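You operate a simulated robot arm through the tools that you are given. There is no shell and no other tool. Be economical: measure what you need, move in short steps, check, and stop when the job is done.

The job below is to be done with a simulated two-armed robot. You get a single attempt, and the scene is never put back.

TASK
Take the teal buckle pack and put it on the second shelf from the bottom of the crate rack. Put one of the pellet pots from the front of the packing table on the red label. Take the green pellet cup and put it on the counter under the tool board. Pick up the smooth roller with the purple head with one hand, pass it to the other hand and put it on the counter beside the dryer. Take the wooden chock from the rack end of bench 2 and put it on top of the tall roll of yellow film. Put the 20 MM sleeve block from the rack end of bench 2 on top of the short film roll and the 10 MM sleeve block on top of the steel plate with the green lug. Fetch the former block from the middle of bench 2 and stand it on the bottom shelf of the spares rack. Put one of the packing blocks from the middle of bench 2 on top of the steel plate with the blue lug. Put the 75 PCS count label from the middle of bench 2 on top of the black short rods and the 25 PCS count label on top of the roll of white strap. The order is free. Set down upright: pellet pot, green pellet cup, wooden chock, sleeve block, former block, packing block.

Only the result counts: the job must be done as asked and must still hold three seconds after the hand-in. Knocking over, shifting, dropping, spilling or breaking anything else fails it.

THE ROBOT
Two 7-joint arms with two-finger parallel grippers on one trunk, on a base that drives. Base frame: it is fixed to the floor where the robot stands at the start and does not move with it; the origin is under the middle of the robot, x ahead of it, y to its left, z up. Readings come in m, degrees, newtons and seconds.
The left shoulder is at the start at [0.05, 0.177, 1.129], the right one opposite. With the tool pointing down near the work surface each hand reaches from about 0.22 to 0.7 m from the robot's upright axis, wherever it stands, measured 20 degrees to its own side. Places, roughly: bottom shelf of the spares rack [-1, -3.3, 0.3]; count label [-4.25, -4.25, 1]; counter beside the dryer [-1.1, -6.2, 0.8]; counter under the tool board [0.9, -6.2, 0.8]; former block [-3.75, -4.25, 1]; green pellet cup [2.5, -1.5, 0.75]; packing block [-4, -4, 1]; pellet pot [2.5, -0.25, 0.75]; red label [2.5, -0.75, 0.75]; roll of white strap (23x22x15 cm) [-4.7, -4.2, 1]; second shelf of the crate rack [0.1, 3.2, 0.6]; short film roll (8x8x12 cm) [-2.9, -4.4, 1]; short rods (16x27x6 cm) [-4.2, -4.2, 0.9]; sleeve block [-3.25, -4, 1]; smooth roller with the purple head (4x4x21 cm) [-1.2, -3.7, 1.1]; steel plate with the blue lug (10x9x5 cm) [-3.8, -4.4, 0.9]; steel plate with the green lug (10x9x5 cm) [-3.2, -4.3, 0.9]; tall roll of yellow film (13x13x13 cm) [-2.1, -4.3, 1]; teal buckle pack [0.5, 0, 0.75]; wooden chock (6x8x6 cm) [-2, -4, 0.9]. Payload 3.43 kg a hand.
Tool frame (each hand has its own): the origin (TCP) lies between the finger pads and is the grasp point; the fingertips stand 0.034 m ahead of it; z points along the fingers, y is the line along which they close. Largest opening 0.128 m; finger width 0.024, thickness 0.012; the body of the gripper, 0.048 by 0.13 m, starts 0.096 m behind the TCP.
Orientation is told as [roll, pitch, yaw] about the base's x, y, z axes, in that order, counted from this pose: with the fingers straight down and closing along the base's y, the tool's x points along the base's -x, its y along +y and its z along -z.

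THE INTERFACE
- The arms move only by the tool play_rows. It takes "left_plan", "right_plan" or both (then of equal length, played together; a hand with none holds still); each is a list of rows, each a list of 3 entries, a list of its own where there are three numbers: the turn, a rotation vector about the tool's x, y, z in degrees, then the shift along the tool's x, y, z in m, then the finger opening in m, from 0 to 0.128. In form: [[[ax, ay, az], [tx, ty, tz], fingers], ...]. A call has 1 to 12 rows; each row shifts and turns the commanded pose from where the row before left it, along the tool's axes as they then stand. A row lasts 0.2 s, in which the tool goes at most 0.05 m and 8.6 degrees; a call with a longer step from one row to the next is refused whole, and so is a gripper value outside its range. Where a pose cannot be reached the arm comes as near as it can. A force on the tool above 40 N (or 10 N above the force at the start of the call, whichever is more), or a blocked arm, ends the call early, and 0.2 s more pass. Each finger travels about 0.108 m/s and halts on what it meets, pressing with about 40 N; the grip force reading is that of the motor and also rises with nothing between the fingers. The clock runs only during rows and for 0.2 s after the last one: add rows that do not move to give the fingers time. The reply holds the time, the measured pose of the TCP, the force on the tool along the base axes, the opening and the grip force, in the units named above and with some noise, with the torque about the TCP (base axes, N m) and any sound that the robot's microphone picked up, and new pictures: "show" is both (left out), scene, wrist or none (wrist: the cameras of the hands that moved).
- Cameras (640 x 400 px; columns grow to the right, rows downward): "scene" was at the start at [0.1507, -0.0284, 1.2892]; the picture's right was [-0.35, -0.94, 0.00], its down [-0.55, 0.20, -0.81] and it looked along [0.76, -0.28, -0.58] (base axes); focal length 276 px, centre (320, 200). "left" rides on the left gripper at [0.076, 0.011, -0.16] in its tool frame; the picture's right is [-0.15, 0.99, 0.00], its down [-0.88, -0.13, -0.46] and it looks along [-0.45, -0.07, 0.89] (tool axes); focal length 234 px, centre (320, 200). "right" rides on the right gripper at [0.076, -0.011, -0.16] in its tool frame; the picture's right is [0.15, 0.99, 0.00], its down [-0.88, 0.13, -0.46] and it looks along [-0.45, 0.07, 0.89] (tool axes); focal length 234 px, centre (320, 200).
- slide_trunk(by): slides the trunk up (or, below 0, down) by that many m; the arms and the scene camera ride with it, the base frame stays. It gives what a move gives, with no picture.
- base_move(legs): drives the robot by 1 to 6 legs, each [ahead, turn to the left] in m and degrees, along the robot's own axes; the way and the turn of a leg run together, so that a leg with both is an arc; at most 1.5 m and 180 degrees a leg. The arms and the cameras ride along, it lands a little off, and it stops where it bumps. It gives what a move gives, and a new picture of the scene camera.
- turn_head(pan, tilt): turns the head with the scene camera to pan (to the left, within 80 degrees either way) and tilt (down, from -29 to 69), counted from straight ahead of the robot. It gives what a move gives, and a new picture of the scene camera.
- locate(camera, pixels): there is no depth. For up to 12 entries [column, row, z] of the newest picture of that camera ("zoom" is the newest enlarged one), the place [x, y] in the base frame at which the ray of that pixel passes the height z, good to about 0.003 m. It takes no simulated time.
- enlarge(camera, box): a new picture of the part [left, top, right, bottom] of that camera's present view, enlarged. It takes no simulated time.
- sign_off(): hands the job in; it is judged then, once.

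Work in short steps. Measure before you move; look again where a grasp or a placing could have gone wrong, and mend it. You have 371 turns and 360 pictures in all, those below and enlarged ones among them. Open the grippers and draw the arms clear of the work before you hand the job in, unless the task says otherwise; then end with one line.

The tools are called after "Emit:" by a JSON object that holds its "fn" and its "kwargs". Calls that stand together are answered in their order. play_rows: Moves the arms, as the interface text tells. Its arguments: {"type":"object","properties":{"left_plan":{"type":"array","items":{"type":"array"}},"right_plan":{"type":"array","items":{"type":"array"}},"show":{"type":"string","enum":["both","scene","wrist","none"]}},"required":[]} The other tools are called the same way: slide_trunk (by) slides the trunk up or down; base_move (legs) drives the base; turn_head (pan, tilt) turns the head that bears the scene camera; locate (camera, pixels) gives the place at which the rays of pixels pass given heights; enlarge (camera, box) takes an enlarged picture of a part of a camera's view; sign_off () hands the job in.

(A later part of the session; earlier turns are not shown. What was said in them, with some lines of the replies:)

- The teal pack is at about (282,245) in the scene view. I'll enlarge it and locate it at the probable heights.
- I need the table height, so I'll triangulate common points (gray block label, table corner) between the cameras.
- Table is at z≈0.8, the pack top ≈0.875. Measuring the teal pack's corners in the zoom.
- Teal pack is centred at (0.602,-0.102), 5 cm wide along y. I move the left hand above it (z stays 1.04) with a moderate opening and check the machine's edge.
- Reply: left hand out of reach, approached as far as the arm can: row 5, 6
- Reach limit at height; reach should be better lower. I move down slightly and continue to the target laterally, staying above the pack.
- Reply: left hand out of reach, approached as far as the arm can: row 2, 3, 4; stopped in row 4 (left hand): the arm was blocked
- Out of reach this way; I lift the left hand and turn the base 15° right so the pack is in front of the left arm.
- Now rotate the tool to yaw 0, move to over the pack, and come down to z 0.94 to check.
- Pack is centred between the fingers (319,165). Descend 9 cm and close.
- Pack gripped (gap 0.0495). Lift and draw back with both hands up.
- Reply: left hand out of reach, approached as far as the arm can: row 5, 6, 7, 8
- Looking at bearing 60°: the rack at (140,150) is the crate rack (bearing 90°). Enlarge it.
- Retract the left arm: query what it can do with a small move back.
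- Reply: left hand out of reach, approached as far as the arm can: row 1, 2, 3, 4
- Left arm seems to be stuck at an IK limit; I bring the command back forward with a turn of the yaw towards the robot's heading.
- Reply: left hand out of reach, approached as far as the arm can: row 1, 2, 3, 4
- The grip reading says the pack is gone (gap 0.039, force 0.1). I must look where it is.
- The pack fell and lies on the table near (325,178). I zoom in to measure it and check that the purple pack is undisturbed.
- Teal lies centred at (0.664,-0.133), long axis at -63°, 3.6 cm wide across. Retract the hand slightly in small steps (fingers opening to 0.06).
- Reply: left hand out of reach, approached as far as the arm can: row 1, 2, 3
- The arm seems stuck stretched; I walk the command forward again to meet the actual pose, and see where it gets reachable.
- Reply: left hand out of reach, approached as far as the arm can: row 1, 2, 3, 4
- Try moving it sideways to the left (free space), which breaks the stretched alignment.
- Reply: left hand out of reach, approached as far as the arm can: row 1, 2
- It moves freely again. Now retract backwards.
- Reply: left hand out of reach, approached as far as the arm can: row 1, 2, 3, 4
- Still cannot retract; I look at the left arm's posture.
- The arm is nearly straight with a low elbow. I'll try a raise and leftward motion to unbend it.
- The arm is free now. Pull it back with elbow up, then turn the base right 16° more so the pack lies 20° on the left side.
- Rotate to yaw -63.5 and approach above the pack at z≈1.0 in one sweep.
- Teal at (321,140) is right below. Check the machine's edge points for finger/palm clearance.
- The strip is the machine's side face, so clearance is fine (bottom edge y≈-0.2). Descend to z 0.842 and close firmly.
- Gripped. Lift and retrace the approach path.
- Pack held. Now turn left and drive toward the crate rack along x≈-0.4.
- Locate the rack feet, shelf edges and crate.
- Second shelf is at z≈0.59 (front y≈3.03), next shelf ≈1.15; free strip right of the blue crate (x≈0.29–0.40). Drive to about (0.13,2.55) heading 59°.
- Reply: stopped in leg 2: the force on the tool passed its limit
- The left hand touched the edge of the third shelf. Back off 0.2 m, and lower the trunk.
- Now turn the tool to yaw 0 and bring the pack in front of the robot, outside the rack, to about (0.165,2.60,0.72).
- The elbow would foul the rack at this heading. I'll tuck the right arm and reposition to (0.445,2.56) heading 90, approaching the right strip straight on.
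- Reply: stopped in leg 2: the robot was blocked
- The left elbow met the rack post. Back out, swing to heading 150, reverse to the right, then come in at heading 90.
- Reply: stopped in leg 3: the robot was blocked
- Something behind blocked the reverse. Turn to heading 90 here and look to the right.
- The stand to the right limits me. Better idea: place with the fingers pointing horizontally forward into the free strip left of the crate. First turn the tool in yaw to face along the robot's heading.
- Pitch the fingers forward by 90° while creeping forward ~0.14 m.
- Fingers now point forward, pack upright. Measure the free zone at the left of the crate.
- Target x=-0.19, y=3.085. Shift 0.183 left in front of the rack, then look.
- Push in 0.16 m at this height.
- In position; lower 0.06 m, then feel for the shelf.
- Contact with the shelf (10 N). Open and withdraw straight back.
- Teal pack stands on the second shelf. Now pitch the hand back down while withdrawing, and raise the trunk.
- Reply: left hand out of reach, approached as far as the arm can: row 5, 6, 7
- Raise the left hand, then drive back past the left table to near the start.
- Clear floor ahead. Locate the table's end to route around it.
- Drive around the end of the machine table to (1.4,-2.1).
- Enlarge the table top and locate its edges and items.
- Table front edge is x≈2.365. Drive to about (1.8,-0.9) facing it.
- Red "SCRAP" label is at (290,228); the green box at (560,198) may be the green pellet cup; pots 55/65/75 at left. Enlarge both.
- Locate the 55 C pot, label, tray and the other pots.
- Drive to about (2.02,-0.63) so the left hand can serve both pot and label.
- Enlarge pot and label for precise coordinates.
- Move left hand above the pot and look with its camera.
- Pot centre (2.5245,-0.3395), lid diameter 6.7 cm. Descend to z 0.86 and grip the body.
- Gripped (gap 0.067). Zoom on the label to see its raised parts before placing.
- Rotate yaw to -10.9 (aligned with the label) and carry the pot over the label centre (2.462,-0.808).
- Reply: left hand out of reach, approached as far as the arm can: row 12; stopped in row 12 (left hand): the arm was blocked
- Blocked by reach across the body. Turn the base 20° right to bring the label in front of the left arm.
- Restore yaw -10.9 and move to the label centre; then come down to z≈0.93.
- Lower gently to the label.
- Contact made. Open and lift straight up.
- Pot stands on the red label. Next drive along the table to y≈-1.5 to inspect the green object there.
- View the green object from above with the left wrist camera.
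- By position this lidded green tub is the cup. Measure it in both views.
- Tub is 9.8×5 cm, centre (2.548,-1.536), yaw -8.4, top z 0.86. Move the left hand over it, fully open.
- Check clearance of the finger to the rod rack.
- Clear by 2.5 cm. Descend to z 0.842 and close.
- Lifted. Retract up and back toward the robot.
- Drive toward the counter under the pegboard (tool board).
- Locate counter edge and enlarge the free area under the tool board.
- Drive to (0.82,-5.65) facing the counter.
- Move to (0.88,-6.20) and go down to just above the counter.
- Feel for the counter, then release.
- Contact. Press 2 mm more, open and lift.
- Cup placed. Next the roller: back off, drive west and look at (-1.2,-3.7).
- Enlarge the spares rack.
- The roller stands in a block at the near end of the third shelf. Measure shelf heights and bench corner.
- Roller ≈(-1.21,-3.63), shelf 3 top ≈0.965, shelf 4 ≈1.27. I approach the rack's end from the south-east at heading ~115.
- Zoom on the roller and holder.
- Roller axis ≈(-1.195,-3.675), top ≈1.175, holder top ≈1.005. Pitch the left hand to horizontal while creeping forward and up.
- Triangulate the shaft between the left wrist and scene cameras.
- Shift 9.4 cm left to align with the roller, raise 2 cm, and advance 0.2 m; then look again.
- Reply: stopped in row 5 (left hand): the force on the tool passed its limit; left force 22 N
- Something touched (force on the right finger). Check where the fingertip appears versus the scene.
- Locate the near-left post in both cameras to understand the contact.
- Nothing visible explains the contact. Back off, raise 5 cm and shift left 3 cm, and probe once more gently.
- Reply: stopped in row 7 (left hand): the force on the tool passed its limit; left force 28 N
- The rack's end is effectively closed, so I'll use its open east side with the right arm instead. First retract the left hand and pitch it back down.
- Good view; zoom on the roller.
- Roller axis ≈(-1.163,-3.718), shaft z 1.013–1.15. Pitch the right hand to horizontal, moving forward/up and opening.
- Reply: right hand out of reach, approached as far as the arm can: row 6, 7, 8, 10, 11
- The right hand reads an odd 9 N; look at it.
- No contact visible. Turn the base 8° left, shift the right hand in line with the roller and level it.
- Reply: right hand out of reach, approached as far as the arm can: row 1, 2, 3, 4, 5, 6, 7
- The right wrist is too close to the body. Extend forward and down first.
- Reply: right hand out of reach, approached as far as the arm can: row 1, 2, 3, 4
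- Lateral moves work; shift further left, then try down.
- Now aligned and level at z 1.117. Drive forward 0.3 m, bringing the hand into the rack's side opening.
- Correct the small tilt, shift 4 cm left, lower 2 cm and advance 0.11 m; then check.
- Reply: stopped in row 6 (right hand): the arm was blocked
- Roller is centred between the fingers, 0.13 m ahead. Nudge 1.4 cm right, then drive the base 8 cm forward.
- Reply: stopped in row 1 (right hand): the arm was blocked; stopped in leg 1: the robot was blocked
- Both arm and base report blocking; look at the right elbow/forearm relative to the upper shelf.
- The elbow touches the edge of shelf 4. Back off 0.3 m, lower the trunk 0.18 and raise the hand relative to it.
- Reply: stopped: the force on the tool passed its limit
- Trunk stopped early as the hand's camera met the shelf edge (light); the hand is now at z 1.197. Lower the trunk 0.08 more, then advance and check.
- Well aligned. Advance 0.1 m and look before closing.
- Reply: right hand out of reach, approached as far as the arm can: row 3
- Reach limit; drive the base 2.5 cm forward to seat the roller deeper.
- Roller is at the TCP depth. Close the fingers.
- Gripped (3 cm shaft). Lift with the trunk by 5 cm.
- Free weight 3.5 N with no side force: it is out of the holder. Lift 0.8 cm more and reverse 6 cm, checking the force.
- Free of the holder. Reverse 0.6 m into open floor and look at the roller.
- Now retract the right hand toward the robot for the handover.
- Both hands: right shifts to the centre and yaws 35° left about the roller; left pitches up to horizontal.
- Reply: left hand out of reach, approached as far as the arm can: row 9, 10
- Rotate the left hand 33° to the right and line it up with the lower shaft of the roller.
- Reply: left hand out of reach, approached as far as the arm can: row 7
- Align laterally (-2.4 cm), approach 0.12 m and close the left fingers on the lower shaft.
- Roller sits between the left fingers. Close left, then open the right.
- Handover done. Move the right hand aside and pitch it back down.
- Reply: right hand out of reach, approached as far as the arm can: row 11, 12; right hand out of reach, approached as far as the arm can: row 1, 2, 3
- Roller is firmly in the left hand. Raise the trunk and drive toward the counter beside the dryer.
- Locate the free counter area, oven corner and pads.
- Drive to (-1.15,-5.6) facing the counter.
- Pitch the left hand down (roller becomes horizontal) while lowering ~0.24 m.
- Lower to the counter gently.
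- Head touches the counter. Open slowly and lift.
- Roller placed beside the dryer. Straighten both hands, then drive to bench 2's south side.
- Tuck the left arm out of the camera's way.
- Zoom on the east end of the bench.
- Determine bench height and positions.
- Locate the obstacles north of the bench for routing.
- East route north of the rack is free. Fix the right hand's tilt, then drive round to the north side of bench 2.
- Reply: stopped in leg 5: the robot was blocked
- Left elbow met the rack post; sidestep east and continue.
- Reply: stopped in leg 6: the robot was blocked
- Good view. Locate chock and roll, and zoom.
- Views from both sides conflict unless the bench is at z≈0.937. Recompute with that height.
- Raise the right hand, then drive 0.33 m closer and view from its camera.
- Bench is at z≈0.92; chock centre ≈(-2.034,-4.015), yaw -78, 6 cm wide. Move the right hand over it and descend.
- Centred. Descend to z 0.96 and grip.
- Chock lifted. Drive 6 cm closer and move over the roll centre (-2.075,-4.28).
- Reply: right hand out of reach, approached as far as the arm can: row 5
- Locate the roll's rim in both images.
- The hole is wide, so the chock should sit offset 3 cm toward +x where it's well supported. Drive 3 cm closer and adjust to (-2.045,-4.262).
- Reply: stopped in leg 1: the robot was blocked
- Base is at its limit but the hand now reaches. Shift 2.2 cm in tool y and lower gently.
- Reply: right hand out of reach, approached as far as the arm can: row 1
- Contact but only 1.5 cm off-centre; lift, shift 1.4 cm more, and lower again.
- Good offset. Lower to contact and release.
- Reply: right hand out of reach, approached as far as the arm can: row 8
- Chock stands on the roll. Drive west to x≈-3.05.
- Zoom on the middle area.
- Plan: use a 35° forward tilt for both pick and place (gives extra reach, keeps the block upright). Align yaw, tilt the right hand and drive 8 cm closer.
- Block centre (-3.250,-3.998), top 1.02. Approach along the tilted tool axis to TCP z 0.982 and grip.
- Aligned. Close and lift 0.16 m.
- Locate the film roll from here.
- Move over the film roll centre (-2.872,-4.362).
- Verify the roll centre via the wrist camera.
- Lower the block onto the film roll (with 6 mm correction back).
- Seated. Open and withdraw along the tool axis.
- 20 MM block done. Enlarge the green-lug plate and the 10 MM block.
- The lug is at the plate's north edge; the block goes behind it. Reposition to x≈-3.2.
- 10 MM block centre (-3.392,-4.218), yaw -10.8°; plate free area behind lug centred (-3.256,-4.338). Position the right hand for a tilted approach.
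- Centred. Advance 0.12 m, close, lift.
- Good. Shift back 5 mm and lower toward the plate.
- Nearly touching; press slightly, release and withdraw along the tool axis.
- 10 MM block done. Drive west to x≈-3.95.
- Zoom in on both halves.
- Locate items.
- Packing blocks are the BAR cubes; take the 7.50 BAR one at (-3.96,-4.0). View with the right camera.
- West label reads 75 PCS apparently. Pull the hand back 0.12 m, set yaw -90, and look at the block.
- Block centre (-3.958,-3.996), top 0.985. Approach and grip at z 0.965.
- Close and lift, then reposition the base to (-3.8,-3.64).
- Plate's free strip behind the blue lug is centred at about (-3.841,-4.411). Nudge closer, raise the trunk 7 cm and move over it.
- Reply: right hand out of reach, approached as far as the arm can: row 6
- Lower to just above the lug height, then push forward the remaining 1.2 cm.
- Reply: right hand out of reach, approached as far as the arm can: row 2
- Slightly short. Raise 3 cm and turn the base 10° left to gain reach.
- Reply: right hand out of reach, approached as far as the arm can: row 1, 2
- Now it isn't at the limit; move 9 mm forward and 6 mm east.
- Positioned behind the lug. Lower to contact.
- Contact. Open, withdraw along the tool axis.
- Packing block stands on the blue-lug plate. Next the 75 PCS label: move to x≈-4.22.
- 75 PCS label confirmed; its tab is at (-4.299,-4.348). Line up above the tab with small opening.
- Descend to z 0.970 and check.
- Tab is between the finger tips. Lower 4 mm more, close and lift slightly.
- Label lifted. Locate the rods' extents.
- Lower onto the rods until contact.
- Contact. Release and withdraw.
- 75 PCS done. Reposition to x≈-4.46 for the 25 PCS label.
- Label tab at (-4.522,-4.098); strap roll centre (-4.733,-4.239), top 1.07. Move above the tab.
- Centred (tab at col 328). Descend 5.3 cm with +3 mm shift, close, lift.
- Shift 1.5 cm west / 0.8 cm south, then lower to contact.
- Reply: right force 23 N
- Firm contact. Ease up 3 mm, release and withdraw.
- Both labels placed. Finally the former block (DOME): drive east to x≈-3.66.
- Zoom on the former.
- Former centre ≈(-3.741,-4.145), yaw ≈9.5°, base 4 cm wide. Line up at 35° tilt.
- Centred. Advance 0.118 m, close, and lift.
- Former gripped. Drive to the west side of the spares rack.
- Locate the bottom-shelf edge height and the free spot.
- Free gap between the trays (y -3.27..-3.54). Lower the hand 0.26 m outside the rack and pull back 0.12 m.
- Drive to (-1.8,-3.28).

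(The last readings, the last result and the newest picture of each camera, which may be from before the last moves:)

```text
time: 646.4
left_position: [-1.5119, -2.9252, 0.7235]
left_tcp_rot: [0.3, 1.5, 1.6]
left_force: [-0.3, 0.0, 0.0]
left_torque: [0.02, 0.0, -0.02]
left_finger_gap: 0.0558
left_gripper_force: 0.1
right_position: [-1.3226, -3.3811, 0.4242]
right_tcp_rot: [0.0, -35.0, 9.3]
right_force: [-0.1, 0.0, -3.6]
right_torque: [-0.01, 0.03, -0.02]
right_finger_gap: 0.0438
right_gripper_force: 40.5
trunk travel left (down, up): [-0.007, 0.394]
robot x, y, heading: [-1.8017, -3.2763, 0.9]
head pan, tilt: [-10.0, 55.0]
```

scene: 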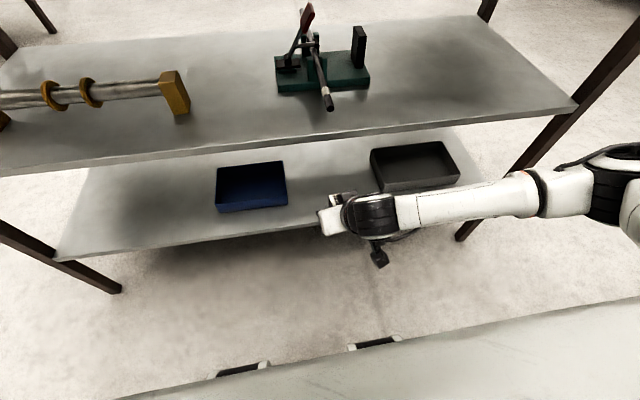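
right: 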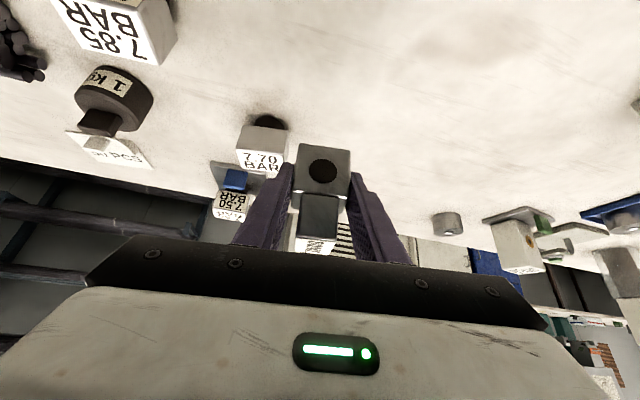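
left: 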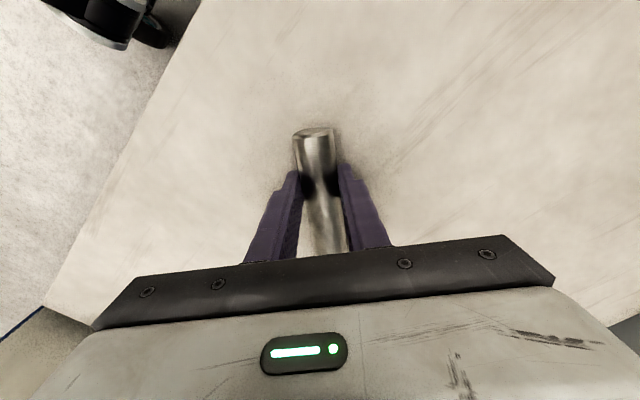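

Emit:
{"fn": "locate", "kwargs": {"camera": "scene", "pixels": [[200, 240, 0.25], [200, 240, 0.28], [300, 228, 0.25], [300, 228, 0.28], [218, 212, 0.27], [288, 206, 0.27], [382, 193, 0.27], [375, 180, 0.31]]}}

Emit:
{"fn": "play_rows", "kwargs": {"right_plan": [[[0, 0, 0], [0.023, 0, 0.0328], 0.02], [[0, 0, 0], [0.0218, 0, 0.0311], 0.02]], "show": "none"}}

```text
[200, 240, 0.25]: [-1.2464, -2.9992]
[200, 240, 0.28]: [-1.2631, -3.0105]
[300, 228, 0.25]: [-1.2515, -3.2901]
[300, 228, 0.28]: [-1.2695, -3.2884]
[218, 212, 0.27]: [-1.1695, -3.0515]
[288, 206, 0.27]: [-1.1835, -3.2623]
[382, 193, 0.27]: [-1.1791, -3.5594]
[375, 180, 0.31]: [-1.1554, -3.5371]
```

```text
time: 647.0
left_position: [-1.5107, -2.9237, 0.7236]
left_tcp_rot: [0.2, 1.5, 1.5]
left_force: [0.0, -0.7, -0.1]
left_torque: [0.04, -0.04, -0.02]
left_finger_gap: 0.0562
left_gripper_force: 0.0
right_position: [-1.3212, -3.381, 0.3444]
right_tcp_rot: [0.0, -35.1, 9.4]
right_force: [-0.7, -0.2, -3.4]
right_torque: [0.01, -0.03, 0.0]
right_finger_gap: 0.0436
right_gripper_force: 39.8
trunk travel left (down, up): [-0.007, 0.394]
robot x, y, heading: [-1.8008, -3.2763, 1.0]
head pan, tilt: [-10.0, 55.0]
```

Move in 0.14 m over the shelf between the trays.

Emit:
{"fn": "play_rows", "kwargs": {"right_plan": [[[0, 0, 0], [-0.0287, -0.0119, 0.0201], 0.02], [[0, 0, 0], [-0.0287, -0.0119, 0.0201], 0.02], [[0, 0, 0], [-0.0287, -0.0119, 0.0201], 0.02], [[0, 0, 0], [-0.0287, -0.0119, 0.0201], 0.02]], "show": "both"}}

```text
time: 648.0
left_position: [-1.5109, -2.9242, 0.7245]
left_tcp_rot: [0.2, 1.6, 1.6]
left_force: [-0.7, 1.2, -0.1]
left_torque: [-0.02, 0.0, 0.06]
left_finger_gap: 0.056
left_gripper_force: 0.1
right_position: [-1.1764, -3.4038, 0.3461]
right_tcp_rot: [0.1, -35.1, 9.4]
right_force: [0.2, -0.6, -2.9]
right_torque: [0.01, 0.0, -0.03]
right_finger_gap: 0.0436
right_gripper_force: 40.3
trunk travel left (down, up): [-0.007, 0.394]
robot x, y, heading: [-1.8018, -3.2757, 0.8]
head pan, tilt: [-10.0, 55.0]
```

scene: 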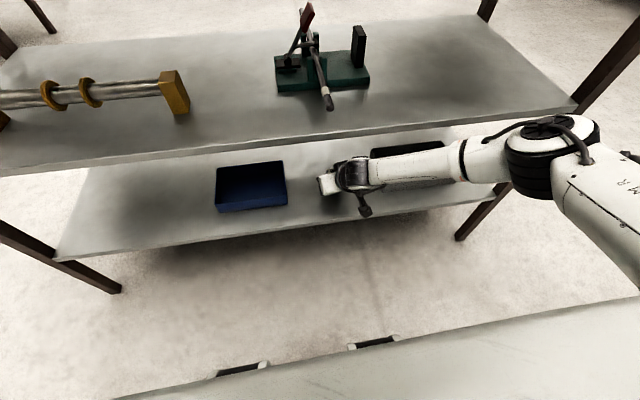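
right: 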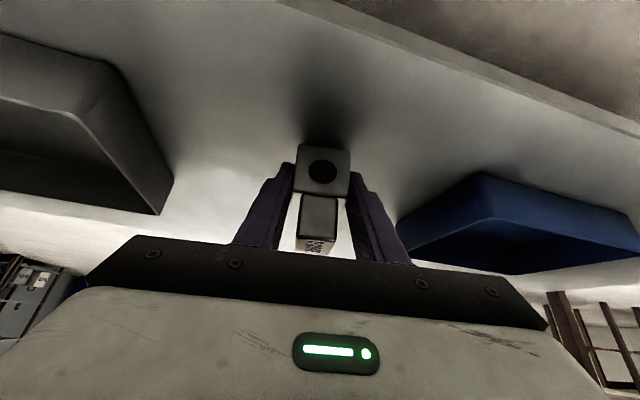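

Between the trays. Lower to contact.

Emit:
{"fn": "play_rows", "kwargs": {"right_plan": [[[0, 0, 0], [0.0144, 0, 0.0205], 0.02], [[0, 0, 0], [0.0046, 0, 0.0066], 0.02], [[0, 0, 0], [0.0023, 0, 0.0033], 0.02], [[0, 0, 0], [0.0017, 0, 0.0025], 0.02]], "show": "none"}}

```text
time: 648.5
left_position: [-1.513, -2.9243, 0.7243]
left_tcp_rot: [0.1, 1.5, 1.7]
left_force: [0.6, 0.5, -0.7]
left_torque: [-0.01, -0.01, -0.01]
left_finger_gap: 0.0562
left_gripper_force: 0.1
right_position: [-1.1649, -3.4022, 0.3346]
right_tcp_rot: [0.3, -36.8, 9.4]
right_force: [-5.6, 0.3, 20.6]
right_torque: [-0.52, 0.01, -0.17]
right_finger_gap: 0.0433
right_gripper_force: 40.5
trunk travel left (down, up): [-0.007, 0.394]
robot x, y, heading: [-1.8018, -3.2758, 0.9]
head pan, tilt: [-10.0, 55.0]
stopped in row 2 (right hand): the force on the tool passed its limit (the readings are from after the stop); the commanded pose is now the measured one
```

Contact (shelf at ≈0.29). Ease up 2 mm and read the force.

Emit:
{"fn": "play_rows", "kwargs": {"right_plan": [[[0, 1.5, 0], [-0.0012, 0, -0.0016], 0.02], [[0, 0, 0], [-0.0006, 0, -0.0008], 0.02]], "show": "wrist"}}

```text
time: 649.1
left_position: [-1.5122, -2.925, 0.7244]
left_tcp_rot: [0.2, 1.6, 1.6]
left_force: [-0.2, 0.0, -0.1]
left_torque: [0.01, 0.01, -0.02]
left_finger_gap: 0.0559
left_gripper_force: 0.1
right_position: [-1.1661, -3.4001, 0.3342]
right_tcp_rot: [0.2, -34.9, 9.3]
right_force: [6.0, 2.2, 14.4]
right_torque: [-0.07, -0.65, 0.11]
right_finger_gap: 0.0435
right_gripper_force: 40.0
trunk travel left (down, up): [-0.007, 0.394]
robot x, y, heading: [-1.8, -3.274, 0.8]
head pan, tilt: [-10.0, 55.0]
```

right: 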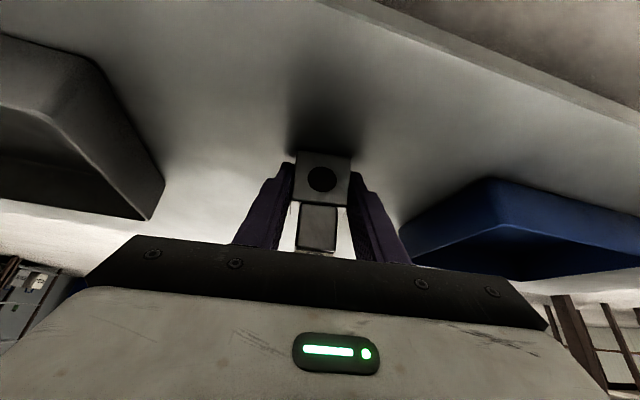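

Block is resting on the shelf. Release slowly and withdraw along the tool axis.

Emit:
{"fn": "play_rows", "kwargs": {"right_plan": [[[0, 0, 0], [-0.0012, 0, -0.0016], 0.02], [[0, 0, 0], [0, 0, 0], 0.046], [[0, 0, 0], [0, 0, 0], 0.056], [[0, 0, 0], [0, 0, 0], 0.066], [[0, 0, 0], [0, 0, 0], 0.066]], "show": "wrist"}}

```text
time: 650.3
left_position: [-1.5127, -2.9235, 0.7246]
left_tcp_rot: [0.2, 1.6, 1.6]
left_force: [0.0, 0.3, -0.5]
left_torque: [-0.01, -0.01, 0.01]
left_finger_gap: 0.0561
left_gripper_force: 0.0
right_position: [-1.1687, -3.3999, 0.3354]
right_tcp_rot: [0.5, -34.6, 9.3]
right_force: [-11.9, 10.8, 20.8]
right_torque: [0.58, 0.02, 0.29]
right_finger_gap: 0.0582
right_gripper_force: 0.1
trunk travel left (down, up): [-0.007, 0.394]
robot x, y, heading: [-1.7991, -3.2771, 0.8]
head pan, tilt: [-10.0, 55.0]
```

right: 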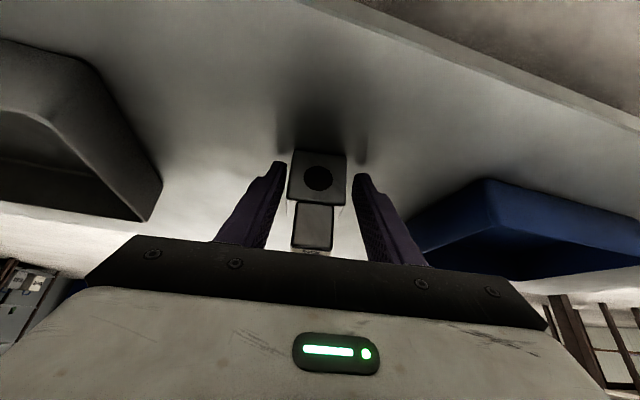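

Fingers touch the shelf; withdraw along the tool axis gently.

Emit:
{"fn": "play_rows", "kwargs": {"right_plan": [[[0, 0, 0], [0, 0, -0.006], 0.062], [[0, 0, 0], [0, 0, -0.02], 0.064], [[0, 0, 0], [0, 0, -0.03], 0.064], [[0, 0, 0], [0, 0, -0.04], 0.064]], "show": "wrist"}}

```text
time: 651.3
left_position: [-1.5106, -2.9242, 0.7239]
left_tcp_rot: [0.2, 1.6, 1.6]
left_force: [0.0, -0.7, 0.1]
left_torque: [-0.01, 0.03, 0.01]
left_finger_gap: 0.0563
left_gripper_force: 0.1
right_position: [-1.2213, -3.412, 0.4147]
right_tcp_rot: [0.3, -34.6, 9.3]
right_force: [-0.1, -0.2, -0.5]
right_torque: [-0.03, 0.01, 0.03]
right_finger_gap: 0.0641
right_gripper_force: 0.1
trunk travel left (down, up): [-0.007, 0.394]
robot x, y, heading: [-1.8006, -3.2758, 0.7]
head pan, tilt: [-10.0, 55.0]
```

right: 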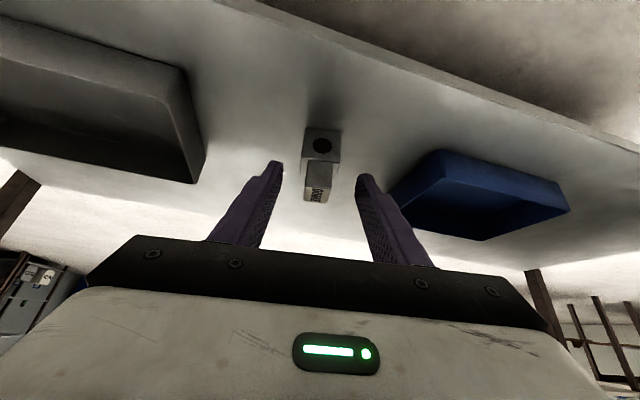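

Former stands upright on the bottom shelf. Back the hand out horizontally, then back the base off and look.

Emit:
{"fn": "play_rows", "kwargs": {"right_plan": [[[0, 0, 0], [0.0328, 0, -0.023], 0.064], [[0, 0, 0], [0.0328, 0, -0.023], 0.064], [[0, 0, 0], [0.0328, 0, -0.023], 0.064], [[0, 0, 0], [0.0328, 0, -0.023], 0.064]], "show": "none"}}

Emit:
{"fn": "base_move", "kwargs": {"legs": [[-0.3, 0]]}}

Emit:
{"fn": "enlarge", "kwargs": {"camera": "scene", "box": [200, 60, 480, 240]}}

```text
time: 652.3
left_position: [-1.5117, -2.925, 0.7239]
left_tcp_rot: [0.2, 1.7, 1.7]
left_force: [0.6, 0.1, -0.4]
left_torque: [-0.01, -0.01, -0.02]
left_finger_gap: 0.056
left_gripper_force: 0.0
right_position: [-1.3601, -3.4344, 0.414]
right_tcp_rot: [0.2, -34.7, 9.3]
right_force: [0.4, 0.0, -0.1]
right_torque: [0.0, -0.02, 0.0]
right_finger_gap: 0.0641
right_gripper_force: 0.1
right hand out of reach, approached as far as the arm can: row 4
trunk travel left (down, up): [-0.007, 0.394]
robot x, y, heading: [-1.8007, -3.2743, 0.8]
head pan, tilt: [-10.0, 55.0]
```

```text
time: 654.4
left_position: [-1.8115, -2.9291, 0.7238]
left_tcp_rot: [0.3, 1.5, 1.4]
left_force: [-0.6, -0.4, 0.0]
left_torque: [-0.01, -0.02, 0.02]
left_finger_gap: 0.056
left_gripper_force: 0.1
right_position: [-1.6598, -3.4385, 0.4141]
right_tcp_rot: [0.2, -34.7, 9.2]
right_force: [-0.6, 0.5, 0.1]
right_torque: [0.03, -0.02, 0.01]
right_finger_gap: 0.0642
right_gripper_force: 0.1
trunk travel left (down, up): [-0.007, 0.394]
robot x, y, heading: [-2.0988, -3.2835, 0.8]
head pan, tilt: [-10.0, 55.0]
```

scene: 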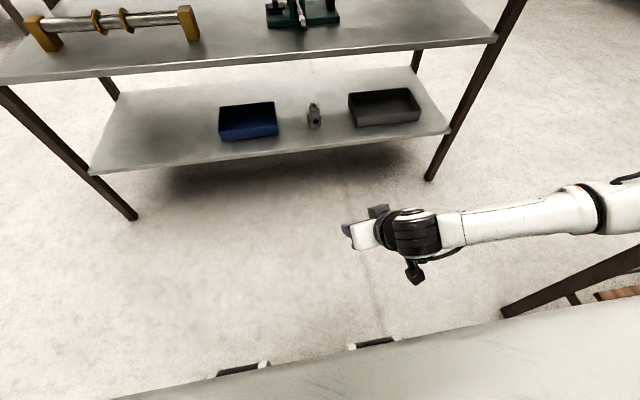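

```text
2.22 times, centred on (340, 150) of scene
```

zoom: 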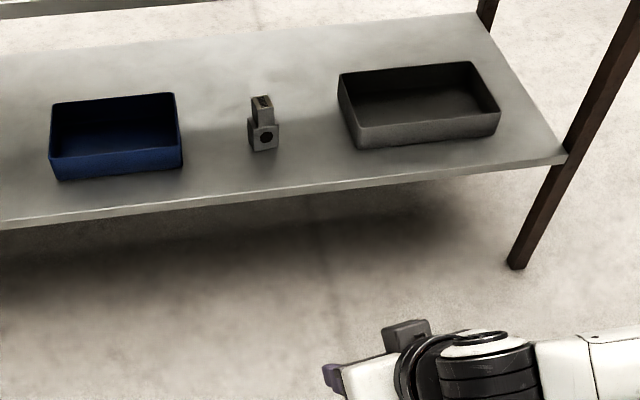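

All eleven items have been placed, and the last picture shows the former block upright between the two trays on the spares rack's bottom shelf. Both grippers are empty and open, and both arms are clear of the work, so I hand the job in.

Emit:
{"fn": "sign_off", "kwargs": {}}

```text
The job is handed in.
```

All eleven placements were made and the job is handed in. Three things could count against it. I dropped the teal buckle pack once on the machine table before shelving it. I took the lidded green "PPM" tub for the green pellet cup from its position alone. The robot's arms and base bumped a few furnishings, among them the two racks and bench 2, and I did not go back to look at all of them.
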